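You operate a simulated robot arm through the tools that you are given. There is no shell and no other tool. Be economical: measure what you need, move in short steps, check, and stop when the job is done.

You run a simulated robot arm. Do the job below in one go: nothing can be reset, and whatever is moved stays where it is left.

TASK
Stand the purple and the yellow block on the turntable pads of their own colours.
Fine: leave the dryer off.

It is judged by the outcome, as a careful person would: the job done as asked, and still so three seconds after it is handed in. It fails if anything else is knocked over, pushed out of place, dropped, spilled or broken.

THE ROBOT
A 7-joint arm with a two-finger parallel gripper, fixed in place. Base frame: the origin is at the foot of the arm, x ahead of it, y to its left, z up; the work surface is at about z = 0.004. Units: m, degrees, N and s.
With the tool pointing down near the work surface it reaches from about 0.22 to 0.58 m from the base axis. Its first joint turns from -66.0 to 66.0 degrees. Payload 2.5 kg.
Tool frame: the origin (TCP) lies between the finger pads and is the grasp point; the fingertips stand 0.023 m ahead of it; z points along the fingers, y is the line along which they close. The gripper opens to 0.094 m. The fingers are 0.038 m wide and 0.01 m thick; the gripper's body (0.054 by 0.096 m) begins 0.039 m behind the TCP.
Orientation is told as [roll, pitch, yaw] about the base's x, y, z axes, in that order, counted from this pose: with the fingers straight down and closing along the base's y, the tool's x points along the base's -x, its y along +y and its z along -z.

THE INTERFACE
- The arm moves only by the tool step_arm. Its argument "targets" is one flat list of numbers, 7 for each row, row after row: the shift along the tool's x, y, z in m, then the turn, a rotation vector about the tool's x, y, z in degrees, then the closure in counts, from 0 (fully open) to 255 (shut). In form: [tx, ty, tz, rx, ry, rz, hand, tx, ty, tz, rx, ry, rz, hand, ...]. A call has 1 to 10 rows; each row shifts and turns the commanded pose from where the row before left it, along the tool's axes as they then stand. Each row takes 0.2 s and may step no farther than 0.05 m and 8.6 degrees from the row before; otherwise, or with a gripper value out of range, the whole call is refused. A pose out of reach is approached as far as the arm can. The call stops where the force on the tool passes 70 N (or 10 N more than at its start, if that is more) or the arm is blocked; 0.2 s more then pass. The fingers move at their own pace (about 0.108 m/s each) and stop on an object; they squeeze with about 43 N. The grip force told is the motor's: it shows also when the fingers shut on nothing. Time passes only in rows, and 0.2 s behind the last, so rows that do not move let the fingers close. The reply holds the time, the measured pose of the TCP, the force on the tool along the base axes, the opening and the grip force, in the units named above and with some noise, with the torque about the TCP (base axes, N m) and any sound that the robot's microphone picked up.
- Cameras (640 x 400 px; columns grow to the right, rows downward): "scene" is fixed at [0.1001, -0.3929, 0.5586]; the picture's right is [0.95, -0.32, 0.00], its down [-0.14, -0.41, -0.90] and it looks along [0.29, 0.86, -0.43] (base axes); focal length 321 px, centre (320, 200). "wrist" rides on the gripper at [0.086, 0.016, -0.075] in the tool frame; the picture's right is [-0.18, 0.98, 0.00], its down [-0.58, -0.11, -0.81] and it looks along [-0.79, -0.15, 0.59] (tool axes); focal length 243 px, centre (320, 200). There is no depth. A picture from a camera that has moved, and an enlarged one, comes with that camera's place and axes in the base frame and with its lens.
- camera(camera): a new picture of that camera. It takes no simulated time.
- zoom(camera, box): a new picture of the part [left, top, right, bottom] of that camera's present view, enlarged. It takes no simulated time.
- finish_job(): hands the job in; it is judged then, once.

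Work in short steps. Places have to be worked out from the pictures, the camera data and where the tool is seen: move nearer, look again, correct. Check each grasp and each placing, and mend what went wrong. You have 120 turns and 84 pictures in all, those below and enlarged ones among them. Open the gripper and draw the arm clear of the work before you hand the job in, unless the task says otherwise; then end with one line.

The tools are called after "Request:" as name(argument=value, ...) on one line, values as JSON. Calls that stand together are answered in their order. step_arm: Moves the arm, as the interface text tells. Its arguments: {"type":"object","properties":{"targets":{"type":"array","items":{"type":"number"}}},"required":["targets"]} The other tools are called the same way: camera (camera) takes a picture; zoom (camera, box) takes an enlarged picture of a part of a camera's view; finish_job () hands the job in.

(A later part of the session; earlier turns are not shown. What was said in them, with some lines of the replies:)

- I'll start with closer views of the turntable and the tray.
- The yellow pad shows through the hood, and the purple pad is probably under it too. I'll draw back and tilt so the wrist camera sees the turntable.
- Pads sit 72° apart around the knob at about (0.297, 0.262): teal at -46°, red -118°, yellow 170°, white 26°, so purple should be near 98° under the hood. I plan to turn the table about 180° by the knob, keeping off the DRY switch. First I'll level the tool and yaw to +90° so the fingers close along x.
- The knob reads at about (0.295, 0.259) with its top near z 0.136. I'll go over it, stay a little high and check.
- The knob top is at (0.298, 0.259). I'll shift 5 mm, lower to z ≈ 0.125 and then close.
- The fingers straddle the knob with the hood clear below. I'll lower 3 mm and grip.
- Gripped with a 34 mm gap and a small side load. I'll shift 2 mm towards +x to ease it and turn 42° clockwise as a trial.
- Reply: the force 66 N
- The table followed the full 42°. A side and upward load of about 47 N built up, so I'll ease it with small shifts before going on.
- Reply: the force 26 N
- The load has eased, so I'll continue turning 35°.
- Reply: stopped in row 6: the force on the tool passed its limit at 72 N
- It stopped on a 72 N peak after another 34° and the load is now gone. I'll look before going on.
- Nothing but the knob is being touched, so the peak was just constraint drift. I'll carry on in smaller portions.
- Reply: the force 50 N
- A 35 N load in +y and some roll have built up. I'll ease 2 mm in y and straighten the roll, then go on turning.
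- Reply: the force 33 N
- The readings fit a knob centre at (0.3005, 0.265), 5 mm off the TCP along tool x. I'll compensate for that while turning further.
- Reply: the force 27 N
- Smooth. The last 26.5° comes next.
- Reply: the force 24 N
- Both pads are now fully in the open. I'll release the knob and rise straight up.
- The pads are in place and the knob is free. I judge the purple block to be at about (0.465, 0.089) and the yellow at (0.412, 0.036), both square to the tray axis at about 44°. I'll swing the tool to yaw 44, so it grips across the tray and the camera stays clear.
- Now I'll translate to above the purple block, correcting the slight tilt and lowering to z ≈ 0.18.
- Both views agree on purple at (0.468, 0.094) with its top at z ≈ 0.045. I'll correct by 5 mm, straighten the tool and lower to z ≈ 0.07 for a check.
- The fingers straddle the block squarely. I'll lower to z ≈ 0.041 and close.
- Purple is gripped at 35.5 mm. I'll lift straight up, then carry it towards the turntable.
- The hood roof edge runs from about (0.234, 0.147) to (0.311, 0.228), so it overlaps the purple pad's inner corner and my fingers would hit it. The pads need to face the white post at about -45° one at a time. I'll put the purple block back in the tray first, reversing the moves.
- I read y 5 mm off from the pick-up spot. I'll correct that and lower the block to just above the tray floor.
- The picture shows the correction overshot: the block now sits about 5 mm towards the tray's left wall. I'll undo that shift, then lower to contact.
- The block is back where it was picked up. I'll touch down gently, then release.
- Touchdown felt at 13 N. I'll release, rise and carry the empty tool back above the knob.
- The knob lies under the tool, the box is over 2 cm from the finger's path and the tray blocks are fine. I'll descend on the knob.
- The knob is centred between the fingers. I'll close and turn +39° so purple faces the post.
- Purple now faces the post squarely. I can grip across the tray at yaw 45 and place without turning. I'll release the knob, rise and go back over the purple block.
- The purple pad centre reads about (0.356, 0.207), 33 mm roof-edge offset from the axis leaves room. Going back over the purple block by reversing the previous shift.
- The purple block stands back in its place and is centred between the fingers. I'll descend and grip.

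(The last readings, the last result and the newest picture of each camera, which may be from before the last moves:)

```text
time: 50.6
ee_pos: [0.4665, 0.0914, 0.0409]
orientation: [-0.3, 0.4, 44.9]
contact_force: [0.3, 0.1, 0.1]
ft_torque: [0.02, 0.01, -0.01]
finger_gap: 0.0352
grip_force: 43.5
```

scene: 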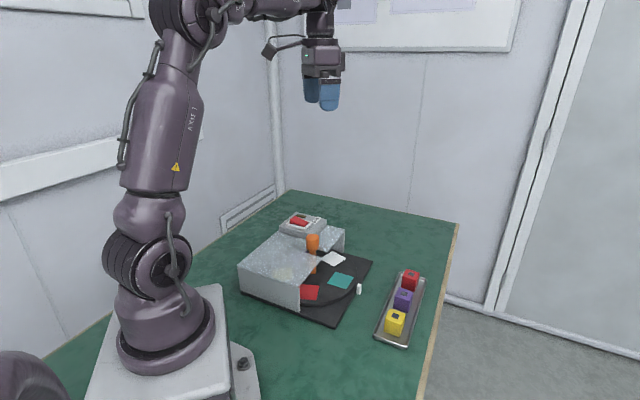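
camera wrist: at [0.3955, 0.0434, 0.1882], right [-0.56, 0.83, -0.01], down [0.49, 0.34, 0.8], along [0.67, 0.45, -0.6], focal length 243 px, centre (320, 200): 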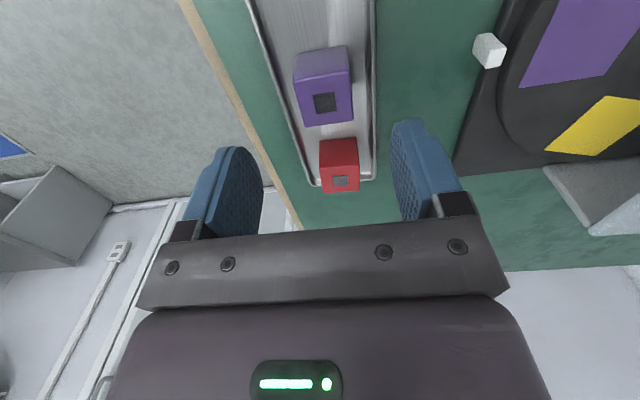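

Gripped. I'll lift 0.12 m and move over the purple pad, then check.

Request:
step_arm(targets=[0, 0, -0.04, 0, 0, 0, 255, 0, 0, -0.04, 0, 0, 0, 255, 0, 0, -0.04, 0, 0, 0, 255, -0.0013, 0.0394, 0, 0, 0, 0, 255, 0, 0.0394, 0, 0, 0, 0, 255, 0, 0.0394, 0, 0, 0, 0, 255, 0, 0.0392, 0, 0, 0, 0, 255, 0, 0, 0, 0, 0, 0, 255, 0, 0, 0, 0, 0, 0, 255])

Request:
zoom(camera="scene", box=[270, 200, 400, 310])

Request:
camera(camera="wrist")

```text
time: 52.6
ee_pos: [0.3557, 0.2041, 0.1608]
orientation: [-0.3, 0.3, 44.6]
contact_force: [0.7, 0.5, -1.1]
ft_torque: [-0.01, -0.05, 0.01]
finger_gap: 0.0358
grip_force: 43.1
```

```text
3.64 times, centred on (335, 255) of scene
camera zoom: at [0.1001, -0.3929, 0.5586], right [0.95, -0.32, 0.0], down [-0.14, -0.41, -0.9], along [0.29, 0.86, -0.43], focal length 1169 px, centre (266, 0)
```

zoom: 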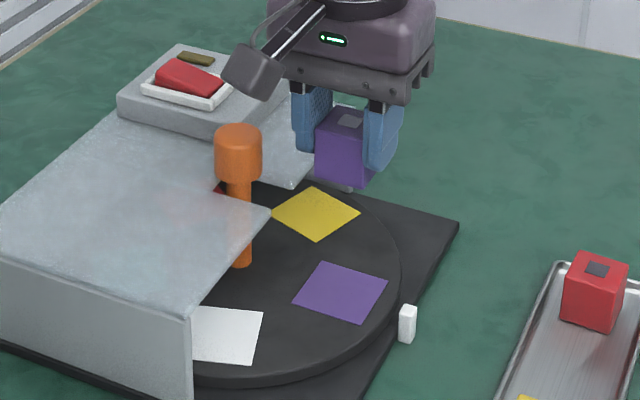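

```text
49 pictures are left
camera wrist: at [0.2824, 0.1559, 0.2355], right [-0.56, 0.83, -0.01], down [0.49, 0.34, 0.8], along [0.67, 0.45, -0.6], focal length 243 px, centre (320, 200)
```

wrist: 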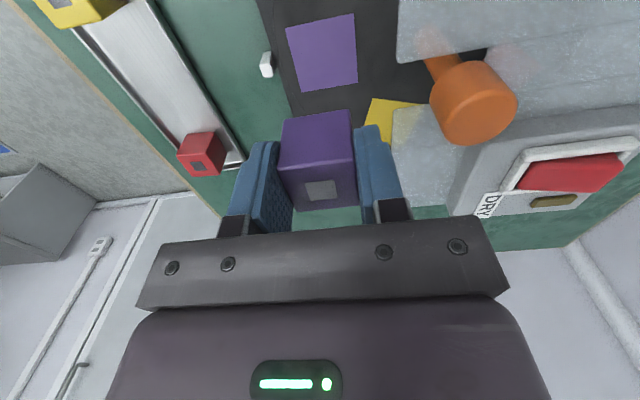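

Pad and block are aligned within about 5 mm. I'll shift 4 mm forward and lower to just above the pad.

Request:
step_arm(targets=[-0.004, 0.0015, 0, 0, 0, 0, 255, 0, 0, 0.035, 0, 0, 0, 255, 0, 0, 0.035, 0, 0, 0, 255, 0, 0, 0.022, 0, 0, 0, 255, 0, 0, 0, 0, 0, 0, 255])

Request:
zoom(camera="scene", box=[270, 200, 400, 310])

Request:
camera(camera="wrist")

```text
time: 53.8
ee_pos: [0.36, 0.2074, 0.0677]
orientation: [-0.3, 0.5, 44.9]
contact_force: [-0.1, -0.1, -0.3]
ft_torque: [0.0, -0.01, -0.02]
finger_gap: 0.0355
grip_force: 43.3
```

```text
3.64 times, centred on (335, 255) of scene
camera zoom: at [0.1001, -0.3929, 0.5586], right [0.95, -0.32, 0.0], down [-0.14, -0.41, -0.9], along [0.29, 0.86, -0.43], focal length 1169 px, centre (266, 0)
```

zoom: 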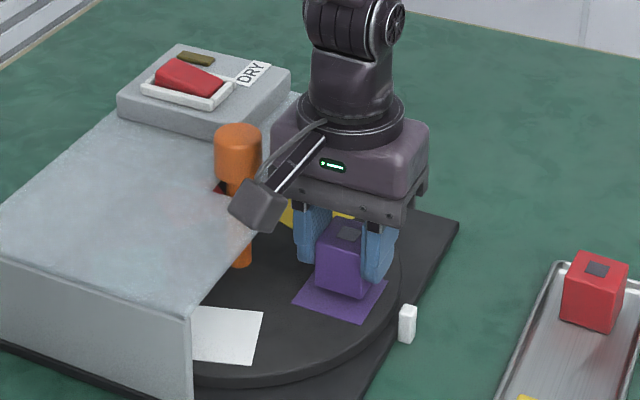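

```text
47 pictures are left
camera wrist: at [0.2863, 0.1599, 0.1421], right [-0.56, 0.83, -0.01], down [0.49, 0.34, 0.8], along [0.67, 0.45, -0.6], focal length 243 px, centre (320, 200)
```

wrist: 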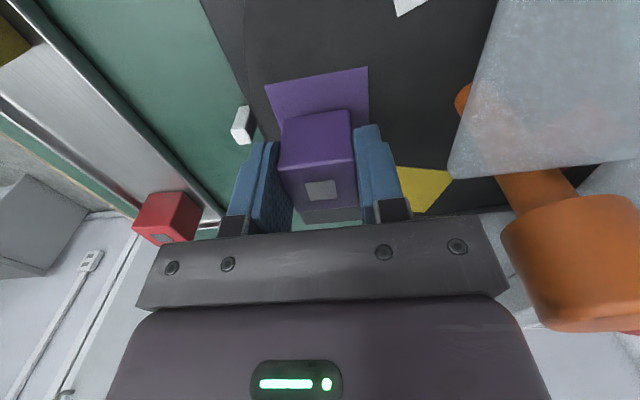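

Sideways it's centred, but the block stands about 6 mm too far along the tool's forward direction. I'll move back 5.5 mm and lower nearly to contact.

Request:
step_arm(targets=[0.0055, 0, 0, 0, 0, 0, 255, 0, 0, 0.005, 0, 0, 0, 255, 0, 0, 0, 0, 0, 0, 255])

Request:
step_arm(targets=[0, 0, 0.0015, 0, 0, 0, 255, 0, 0, 0, 0, 0, 0, 255])

Request:
zoom(camera="scene", box=[300, 230, 380, 300])

```text
time: 54.6
ee_pos: [0.3545, 0.2052, 0.062]
orientation: [-0.4, 0.4, 44.8]
contact_force: [0.6, -0.3, -1.2]
ft_torque: [0.01, 0.0, 0.0]
finger_gap: 0.0355
grip_force: 42.8
```

```text
time: 55.2
ee_pos: [0.3556, 0.2066, 0.0618]
orientation: [-0.4, 0.4, 44.7]
contact_force: [-0.6, -0.2, -0.7]
ft_torque: [0.02, -0.03, 0.03]
finger_gap: 0.0354
grip_force: 43.4
```

```text
5.71 times, centred on (340, 265) of scene
camera zoom: at [0.1001, -0.3929, 0.5586], right [0.95, -0.32, 0.0], down [-0.14, -0.41, -0.9], along [0.29, 0.86, -0.43], focal length 1836 px, centre (206, -171)
```

zoom: 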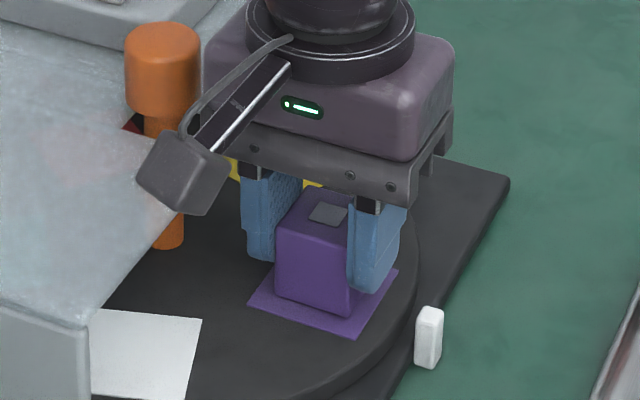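

The block sits well over the pad. I'll lower in small steps to touchdown.

Request:
step_arm(targets=[0, 0, 0.0015, 0, 0, 0, 255, 0, 0, 0, 0, 0, 0, 255])

Request:
step_arm(targets=[0, 0, 0.001, 0, 0, 0, 255, 0, 0, 0, 0, 0, 0, 255])

```text
time: 55.8
ee_pos: [0.3533, 0.2057, 0.0601]
orientation: [-0.2, 0.3, 44.8]
contact_force: [-0.3, -0.3, 0.5]
ft_torque: [0.03, -0.02, -0.01]
finger_gap: 0.0352
grip_force: 42.9
```

```text
time: 56.4
ee_pos: [0.3553, 0.2062, 0.0594]
orientation: [-0.4, 0.2, 44.7]
contact_force: [0.9, -3.1, 14.9]
ft_torque: [0.14, 0.18, 0.05]
finger_gap: 0.0355
grip_force: 43.0
```

Touchdown at 15 N. I'll open only to about 50 mm because of the roof edge, then rise.

Request:
step_arm(targets=[0, 0, -0.0005, 0, 0, 0, 120, 0, 0, 0, 0, 0, 0, 120, 0, 0, -0.03, 0, 0, 0, 120, 0, 0, -0.04, 0, 0, 0, 120, 0, 0, -0.05, 0, 0, 0, 120, 0, 0, 0, 0, 0, 0, 120])

Request:
zoom(camera="scene", box=[270, 200, 400, 310])

Request:
camera(camera="wrist")

```text
time: 57.8
ee_pos: [0.3572, 0.2073, 0.1755]
orientation: [-0.4, 0.4, 44.8]
contact_force: [0.6, 0.4, 0.0]
ft_torque: [0.01, 0.0, 0.01]
finger_gap: 0.05
grip_force: 0.0
```

```text
3.64 times, centred on (335, 255) of scene
camera zoom: at [0.1001, -0.3929, 0.5586], right [0.95, -0.32, 0.0], down [-0.14, -0.41, -0.9], along [0.29, 0.86, -0.43], focal length 1169 px, centre (266, 0)
```

zoom: 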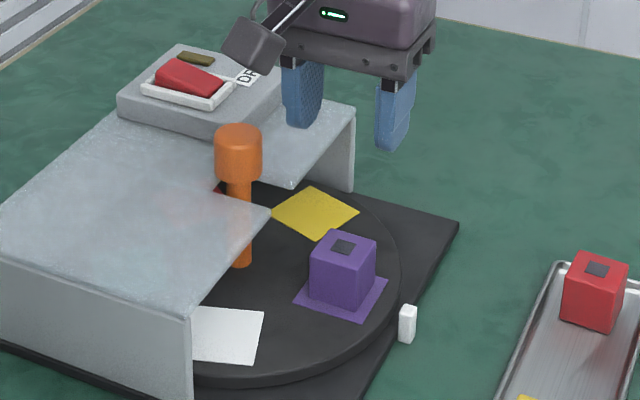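

```text
44 pictures are left
camera wrist: at [0.2836, 0.1585, 0.2506], right [-0.56, 0.83, -0.01], down [0.49, 0.34, 0.8], along [0.67, 0.45, -0.6], focal length 243 px, centre (320, 200)
```

wrist: 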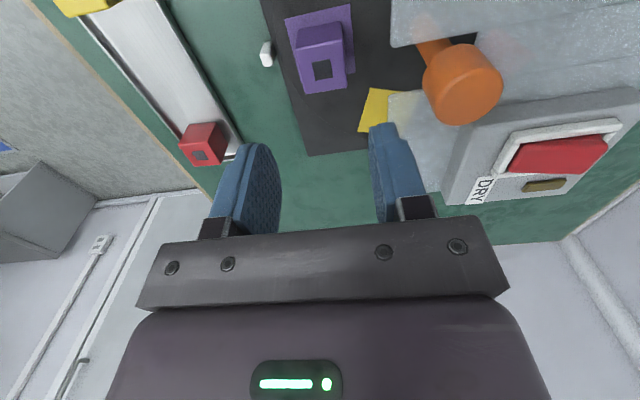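

Purple stands squarely on its pad. Next the table turns -72° to bring yellow round; the purple block (top ≈ 0.065) passes under the roof at 0.088. I'll move over the knob and yaw to 100°.

Request:
step_arm(targets=[-0.0028, 0.0393, -0.02, 0, 0, 0, 80, 0, 0.0393, 0, 0, 0, 0, 80, 0, 0, 0, 0, 0, -7.9, 80, 0, 0, 0, 0, 0, -7.9, 80, 0, 0, 0, 0, 0, -7.9, 80, 0, 0, 0, 0, 0, -7.9, 80, 0, 0, 0, 0, 0, -7.9, 80, 0, 0, 0, 0, 0, -7.9, 80, 0, 0, 0, 0, 0, -7.9, 80, 0, 0, 0, 0, 0, 0, 80])

Request:
camera(camera="wrist")

```text
time: 60.0
ee_pos: [0.3026, 0.2656, 0.1992]
orientation: [0.0, 0.5, 100.2]
contact_force: [-0.4, 0.5, 0.5]
ft_torque: [-0.01, -0.01, 0.01]
finger_gap: 0.0648
grip_force: 0.1
```

```text
43 pictures are left
camera wrist: at [0.2994, 0.1778, 0.2736], right [-1.0, 0.01, 0.0], down [0.01, 0.6, 0.8], along [0.01, 0.8, -0.6], focal length 243 px, centre (320, 200)
```

wrist: 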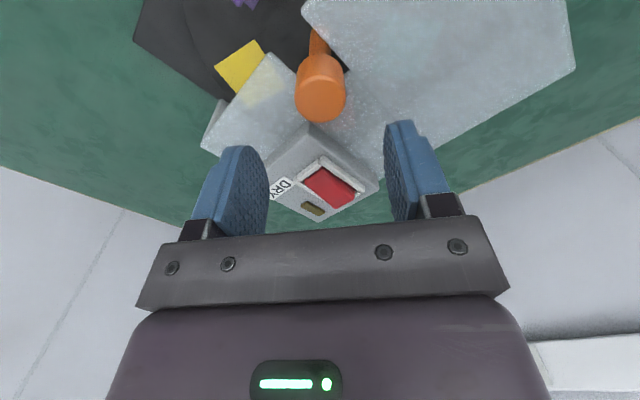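

The knob is centred. I'll descend 73 mm and grip it.

Request:
step_arm(targets=[0, 0, 0.03, 0, 0, 0, 80, 0, 0, 0.025, 0, 0, 0, 80, 0, 0, 0.018, 0, 0, 0, 80, 0, 0, 0, 0, 0, 0, 80, 0, 0, 0, 0, 0, 0, 170, 0, 0, 0, 0, 0, 0, 255, 0, 0, 0, 0, 0, 0, 255])

Request:
step_arm(targets=[0, 0, 0, 0, 0, 5, 255, 0, 0, 0, 0, 0, 5, 255, 0, 0, 0, 0, 0, 5, 255, 0, 0, 0, 0, 0, 5, 255, 0, 0, 0, 0, 0, 0, 255])

Request:
zoom(camera="scene", box=[270, 200, 400, 310])

```text
time: 61.6
ee_pos: [0.3006, 0.264, 0.123]
orientation: [0.2, 0.5, 100.1]
contact_force: [-3.1, 0.1, -3.8]
ft_torque: [-0.08, -0.61, -0.02]
finger_gap: 0.0338
grip_force: 45.3
```

```text
time: 62.8
ee_pos: [0.3003, 0.2645, 0.1236]
orientation: [0.2, 0.5, 79.9]
contact_force: [9.2, 15.2, -53.0]
ft_torque: [0.65, -0.53, -0.07]
finger_gap: 0.0337
grip_force: 44.8
```

```text
3.64 times, centred on (335, 255) of scene
camera zoom: at [0.1003, -0.3927, 0.5587], right [0.95, -0.32, 0.0], down [-0.14, -0.41, -0.9], along [0.29, 0.86, -0.43], focal length 1169 px, centre (266, 0)
```

zoom: 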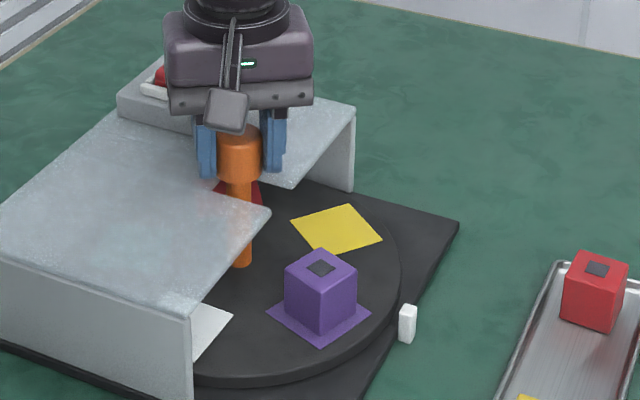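

The block rides along. I'll ease the vertical load and turn another 25°.

Request:
step_arm(targets=[0, 0, 0.001, 0, 0, 0, 255, 0, 0, 0, 0, 0, 5, 255, 0, 0, 0, 0, 0, 5, 255, 0, 0, 0, 0, 0, 5, 255, 0, 0, 0, 0, 0, 5, 255, 0, 0, 0, 0, 0, 5, 255, 0, 0, 0, 0, 0, 0, 255])

Request:
zoom(camera="scene", box=[270, 200, 400, 310])

```text
time: 64.4
ee_pos: [0.2997, 0.2641, 0.1245]
orientation: [-0.2, 0.7, 55.0]
contact_force: [-7.4, -4.6, -14.6]
ft_torque: [0.41, 0.94, -0.02]
finger_gap: 0.0336
grip_force: 45.1
```

```text
3.64 times, centred on (335, 255) of scene
camera zoom: at [0.1001, -0.3928, 0.5587], right [0.95, -0.32, 0.0], down [-0.14, -0.41, -0.9], along [0.29, 0.86, -0.43], focal length 1169 px, centre (266, 0)
```

zoom: 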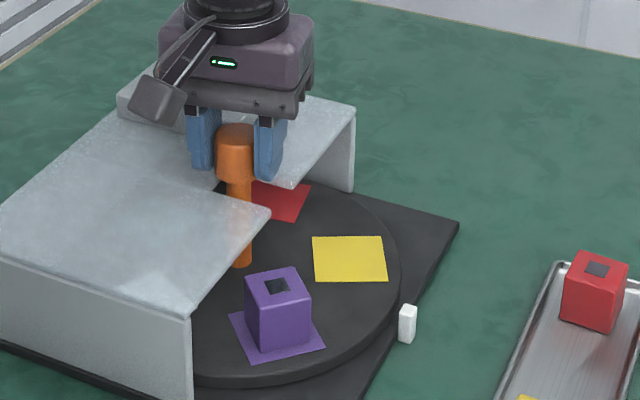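

The block top at about 0.066 leaves around 17 mm to the roof. I'll go on slowly, 15° and check.

Request:
step_arm(targets=[0, 0, 0, 0, 0, 5, 255, 0, 0, 0, 0, 0, 5, 255, 0, 0, 0, 0, 0, 5, 255, 0, 0, 0, 0, 0, 0, 255])

Request:
zoom(camera="scene", box=[270, 200, 400, 310])

```text
time: 65.4
ee_pos: [0.2998, 0.2647, 0.124]
orientation: [-0.4, 0.7, 40.0]
contact_force: [-15.2, -9.0, -3.1]
ft_torque: [0.42, 1.01, 0.0]
finger_gap: 0.0338
grip_force: 44.5
```

```text
3.64 times, centred on (335, 255) of scene
camera zoom: at [0.1001, -0.3929, 0.5586], right [0.95, -0.32, 0.0], down [-0.14, -0.41, -0.9], along [0.29, 0.86, -0.43], focal length 1169 px, centre (266, 0)
```

zoom: 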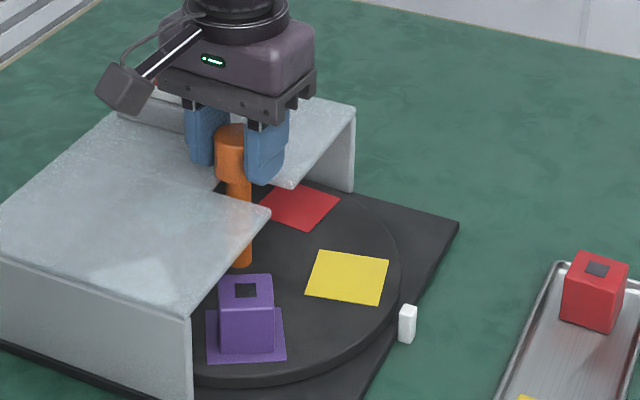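

The block is sliding under the roof without touching. The last 12° follows.

Request:
step_arm(targets=[0, 0, 0, 0, 0, 4, 255, 0, 0, 0, 0, 0, 4, 255, 0, 0, 0, 0, 0, 4, 255, 0, 0, 0, 0, 0, 0, 255])

Request:
zoom(camera="scene", box=[270, 200, 400, 310])

```text
time: 66.4
ee_pos: [0.3, 0.2655, 0.1239]
orientation: [-0.3, 0.4, 28.1]
contact_force: [-15.9, 4.4, -16.1]
ft_torque: [0.63, 1.15, -0.01]
finger_gap: 0.0338
grip_force: 44.9
```

```text
3.64 times, centred on (335, 255) of scene
camera zoom: at [0.1002, -0.3928, 0.5587], right [0.95, -0.32, 0.0], down [-0.14, -0.41, -0.9], along [0.29, 0.86, -0.43], focal length 1169 px, centre (266, 0)
```

zoom: 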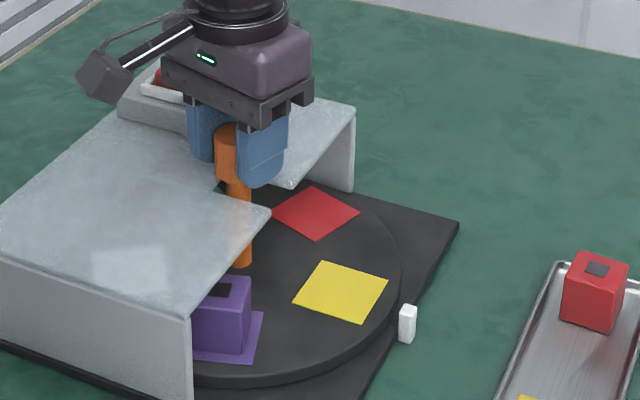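

Yellow is exactly where purple was loaded. I'll open just a little, to 46 mm, to stay clear of the box, rise and yaw back to 44.6.

Request:
step_arm(targets=[0, 0, 0, 0, 0, 0, 130, 0, 0, 0, 0, 0, 0, 130, 0, 0, -0.02, 0, 0, 0, 130, 0, 0, -0.03, 0, 0, 0, 130, 0, 0, -0.024, 0, 0, 0, 130, 0, 0, 0, 0, 0, -8.2, 130, 0, 0, 0, 0, 0, -8.2, 130, 0, 0, 0, 0, 0, 0, 60])

Request:
zoom(camera="scene", box=[240, 180, 440, 350])

```text
time: 68.2
ee_pos: [0.3002, 0.2647, 0.1967]
orientation: [-0.3, 0.4, 44.5]
contact_force: [-0.4, 0.2, 0.8]
ft_torque: [-0.02, -0.04, 0.02]
finger_gap: 0.0719
grip_force: 0.1
```

```text
2.35 times, centred on (340, 265) of scene
camera zoom: at [0.1001, -0.3929, 0.5586], right [0.95, -0.32, 0.0], down [-0.14, -0.41, -0.9], along [0.29, 0.86, -0.43], focal length 756 px, centre (273, 47)
```

zoom: 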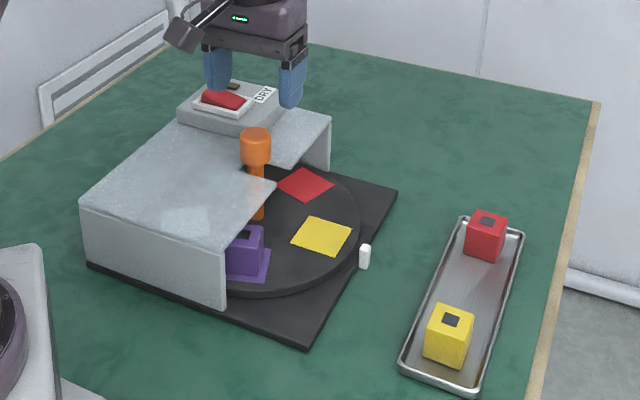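

Now I'll go to the yellow block, 76 mm down the tray from purple's old spot, stopping high to check its turn.

Request:
step_arm(targets=[0.0132, -0.0396, 0, 0, 0, 0, 60, 0.0132, -0.0396, 0, 0, 0, 0, 60, 0.0132, -0.0396, 0, 0, 0, 0, 60, 0.0132, -0.0396, 0, 0, 0, 0, 60, 0.0132, -0.0396, 0, 0, 0, 0, 60, 0.013, -0.0395, 0, 0, 0, 0, 60, 0, 0, 0.045, 0, 0, 0, 60, 0, 0, 0.04, 0, 0, 0, 60, 0, 0, 0, 0, 0, 0, 60])

Request:
zoom(camera="scene", box=[340, 230, 460, 350])

Request:
camera(camera="wrist")

```text
time: 70.2
ee_pos: [0.4122, 0.0405, 0.1162]
orientation: [-0.3, 0.4, 44.4]
contact_force: [-0.2, 0.0, -0.1]
ft_torque: [-0.01, 0.01, -0.01]
finger_gap: 0.0721
grip_force: 0.0
```

```text
3.33 times, centred on (400, 290) of scene
camera zoom: at [0.1001, -0.3929, 0.5586], right [0.95, -0.32, 0.0], down [-0.14, -0.41, -0.9], along [0.29, 0.86, -0.43], focal length 1071 px, centre (53, -100)
```

zoom: 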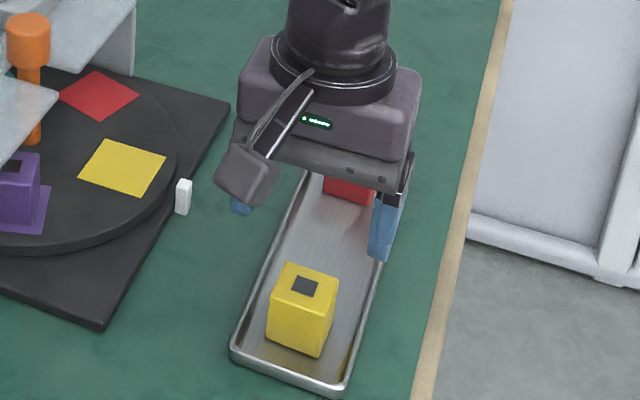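

```text
36 pictures are left
camera wrist: at [0.3384, -0.0088, 0.1911], right [-0.56, 0.83, -0.01], down [0.49, 0.34, 0.8], along [0.67, 0.44, -0.6], focal length 243 px, centre (320, 200)
```

wrist: 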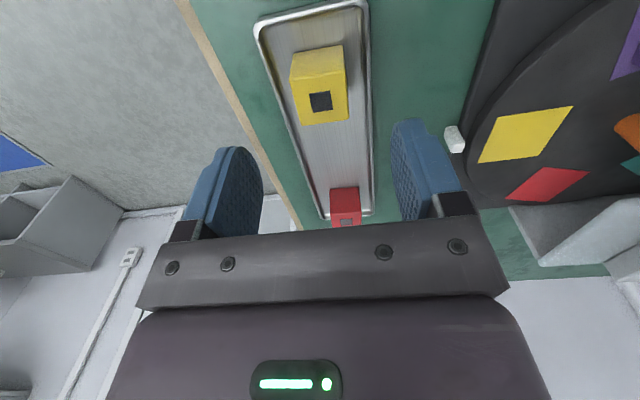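

The yellow block is aligned like purple was, about 2 mm off sideways. I'll correct, descend and grip.

Request:
step_arm(targets=[0, -0.002, 0.04, 0, 0, 0, 60, 0, 0, 0.035, 0, 0, 0, 60, 0, 0, 0, 0, 0, 0, 60, 0, 0, 0, 0, 0, 0, 140, 0, 0, 0, 0, 0, 0, 255, 0, 0, 0, 0, 0, 0, 255])

Request:
zoom(camera="scene", box=[340, 230, 460, 350])

```text
time: 71.6
ee_pos: [0.4124, 0.0361, 0.0405]
orientation: [-0.3, 0.5, 44.5]
contact_force: [0.4, -0.7, 0.2]
ft_torque: [0.0, -0.01, 0.0]
finger_gap: 0.0353
grip_force: 42.7
```

```text
3.33 times, centred on (400, 290) of scene
camera zoom: at [0.1001, -0.3929, 0.5586], right [0.95, -0.32, 0.0], down [-0.14, -0.41, -0.9], along [0.29, 0.86, -0.43], focal length 1071 px, centre (53, -100)
```

zoom: 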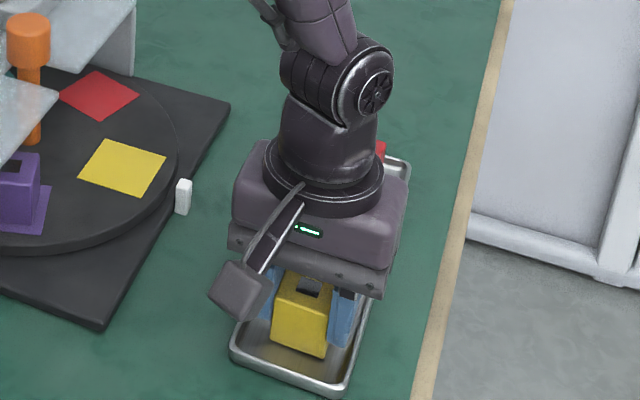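

Yellow is gripped. I'll lift and move to the same loading spot.

Request:
step_arm(targets=[0, 0, -0.04, 0, 0, 0, 255, 0, 0, -0.04, 0, 0, 0, 255, 0, 0, -0.04, 0, 0, 0, 255, -0.0191, 0.0402, 0, 0, 0, 0, 255, -0.0191, 0.0402, 0, 0, 0, 0, 255, -0.019, 0.0402, 0, 0, 0, 0, 255, -0.019, 0.0403, 0, 0, 0, 0, 255, 0, 0, 0, 0, 0, 0, 255, 0, 0, 0, 0, 0, 0, 255])

Request:
step_arm(targets=[0, 0, 0.04, 0, 0, 0, 255, 0, 0, 0.03, 0, 0, 0, 255, 0, 0, 0.022, 0, 0, 0, 255, 0, 0, 0, 0, 0, 0, 255])

Request:
zoom(camera="scene", box=[270, 200, 400, 310])

Request:
camera(camera="wrist")

```text
time: 73.6
ee_pos: [0.3502, 0.2084, 0.1593]
orientation: [-0.2, 0.3, 44.4]
contact_force: [0.2, -0.2, -0.5]
ft_torque: [0.02, -0.01, -0.01]
finger_gap: 0.0354
grip_force: 43.2
```

```text
time: 74.6
ee_pos: [0.352, 0.2073, 0.0659]
orientation: [-0.4, 0.4, 44.3]
contact_force: [0.2, 0.1, -0.3]
ft_torque: [0.0, 0.03, 0.05]
finger_gap: 0.0354
grip_force: 42.8
```

```text
3.64 times, centred on (335, 255) of scene
camera zoom: at [0.1001, -0.3929, 0.5586], right [0.95, -0.32, 0.0], down [-0.14, -0.41, -0.9], along [0.29, 0.86, -0.43], focal length 1169 px, centre (266, 0)
```

zoom: 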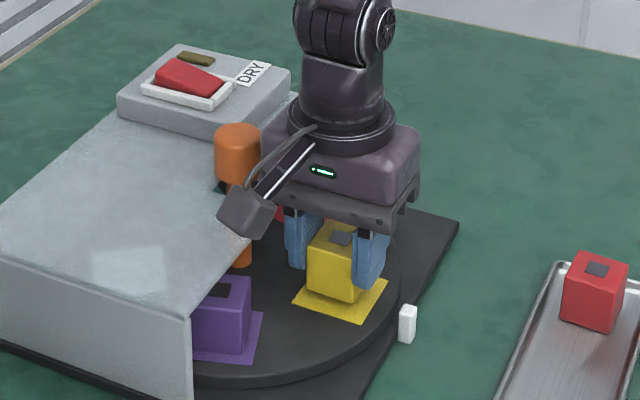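

```text
33 pictures are left
camera wrist: at [0.2788, 0.1584, 0.1402], right [-0.56, 0.83, -0.01], down [0.49, 0.34, 0.8], along [0.67, 0.44, -0.59], focal length 243 px, centre (320, 200)
```

wrist: 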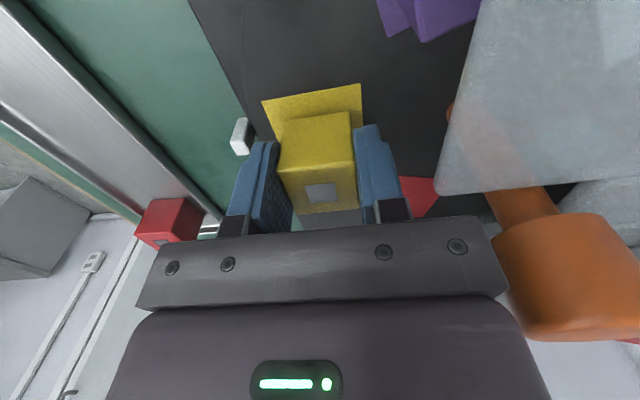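

Centred to within 2 mm. I'll nudge it outward 2 mm and lower to touchdown.

Request:
step_arm(targets=[0, -0.002, 0.0045, 0, 0, 0, 255, 0, 0, 0, 0, 0, 0, 255])

Request:
step_arm(targets=[0, 0, 0.0015, 0, 0, 0, 255, 0, 0, 0, 0, 0, 0, 255])

```text
time: 75.2
ee_pos: [0.354, 0.2033, 0.0613]
orientation: [-0.3, 0.4, 44.5]
contact_force: [-0.1, -0.3, -0.2]
ft_torque: [-0.02, -0.01, 0.02]
finger_gap: 0.0354
grip_force: 43.0
```

```text
time: 75.8
ee_pos: [0.3548, 0.2042, 0.0613]
orientation: [-0.3, 0.3, 44.5]
contact_force: [-0.4, 0.0, 0.8]
ft_torque: [-0.03, -0.03, 0.03]
finger_gap: 0.0355
grip_force: 43.0
```

Request:
step_arm(targets=[0, 0, 0.001, 0, 0, 0, 255, 0, 0, 0, 0, 0, 0, 255])

```text
time: 76.4
ee_pos: [0.3554, 0.2041, 0.0591]
orientation: [-0.3, 0.4, 44.5]
contact_force: [0.2, 0.2, -0.4]
ft_torque: [-0.03, -0.02, -0.04]
finger_gap: 0.0353
grip_force: 43.2
```

No contact yet, so I'll lower one more millimetre.

Request:
step_arm(targets=[0, 0, 0.001, 0, 0, 0, 255, 0, 0, 0, 0, 0, 0, 255])

```text
time: 77.0
ee_pos: [0.3563, 0.2046, 0.0587]
orientation: [-0.3, 0.4, 44.5]
contact_force: [-0.8, -0.5, -0.5]
ft_torque: [0.01, 0.01, 0.02]
finger_gap: 0.0356
grip_force: 43.3
```

Request:
step_arm(targets=[0, 0, 0.001, 0, 0, 0, 255, 0, 0, 0, 0, 0, 0, 255])

```text
time: 77.6
ee_pos: [0.355, 0.2043, 0.0595]
orientation: [-0.4, 0.4, 44.5]
contact_force: [-0.2, -0.3, -0.2]
ft_torque: [0.05, 0.02, -0.01]
finger_gap: 0.0355
grip_force: 42.6
```

Request:
step_arm(targets=[0, 0, 0.001, 0, 0, 0, 255, 0, 0, 0, 0, 0, 0, 255])

```text
time: 78.2
ee_pos: [0.3552, 0.2032, 0.0586]
orientation: [-0.3, 0.4, 44.5]
contact_force: [-0.4, -0.4, 1.0]
ft_torque: [0.01, 0.0, 0.01]
finger_gap: 0.0353
grip_force: 43.0
```

Request:
step_arm(targets=[0, 0, 0.001, 0, 0, 0, 255, 0, 0, 0, 0, 0, 0, 255])

Request:
zoom(camera="scene", box=[300, 230, 380, 300])

```text
time: 78.8
ee_pos: [0.3554, 0.2045, 0.058]
orientation: [-0.4, 0.2, 44.4]
contact_force: [-2.0, -2.4, 19.9]
ft_torque: [0.12, 0.27, 0.11]
finger_gap: 0.0353
grip_force: 43.5
```

```text
5.71 times, centred on (340, 265) of scene
camera zoom: at [0.1, -0.3929, 0.5586], right [0.95, -0.32, 0.0], down [-0.14, -0.41, -0.9], along [0.29, 0.86, -0.43], focal length 1836 px, centre (206, -171)
```

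zoom: 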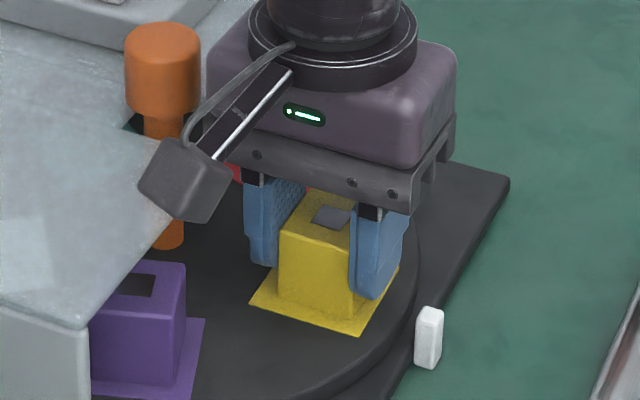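

Touchdown at 20 N with the block on the yellow pad. I'll open to about 50 mm and rise.

Request:
step_arm(targets=[0, 0, -0.0007, 0, 0, 0, 120, 0, 0, 0, 0, 0, 0, 120, 0, 0, -0.03, 0, 0, 0, 120, 0, 0, -0.04, 0, 0, 0, 120, 0, 0, -0.05, 0, 0, 0, 120, 0, 0, -0.04, 0, 0, 0, 60, 0, -0.04, -0.03, 0, 0, 0, 0, 0, -0.04, 0, 0, 0, 0, 0, 0, 0, 0, 0, 0, 0, 0])

Request:
zoom(camera="scene", box=[220, 180, 440, 350])

Request:
zoom(camera="scene", box=[290, 220, 390, 310])

```text
time: 80.8
ee_pos: [0.411, 0.1481, 0.2447]
orientation: [-0.4, 0.4, 44.5]
contact_force: [0.3, 0.6, 0.6]
ft_torque: [0.03, 0.0, -0.01]
finger_gap: 0.0939
grip_force: 0.1
```

```text
2.35 times, centred on (330, 265) of scene
camera zoom: at [0.1001, -0.3929, 0.5586], right [0.95, -0.32, 0.0], down [-0.14, -0.41, -0.9], along [0.29, 0.86, -0.43], focal length 756 px, centre (296, 47)
```

zoom: 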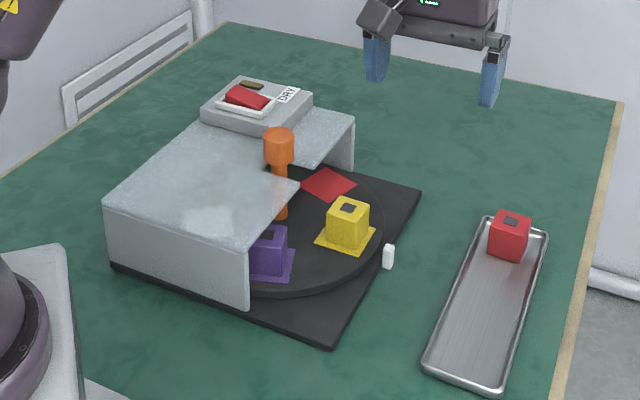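

```text
4.44 times, centred on (340, 265) of scene
camera zoom: at [0.1001, -0.3929, 0.5586], right [0.95, -0.32, 0.0], down [-0.14, -0.41, -0.9], along [0.29, 0.86, -0.43], focal length 1428 px, centre (231, -89)
```

zoom: 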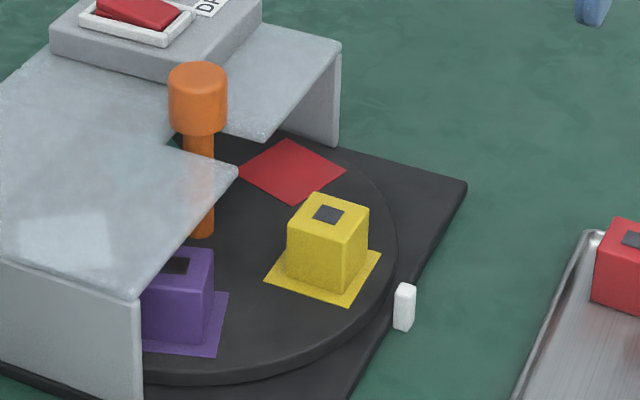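

Both blocks stand on their own pads, the red block and tray are undisturbed, the dryer switch is untouched, and the arm is clear. I'm handing in.

Request:
finish_job()

```text
The job is handed in.
```

The purple and yellow blocks are standing on the turntable pads of their own colours, and the dryer was left off.
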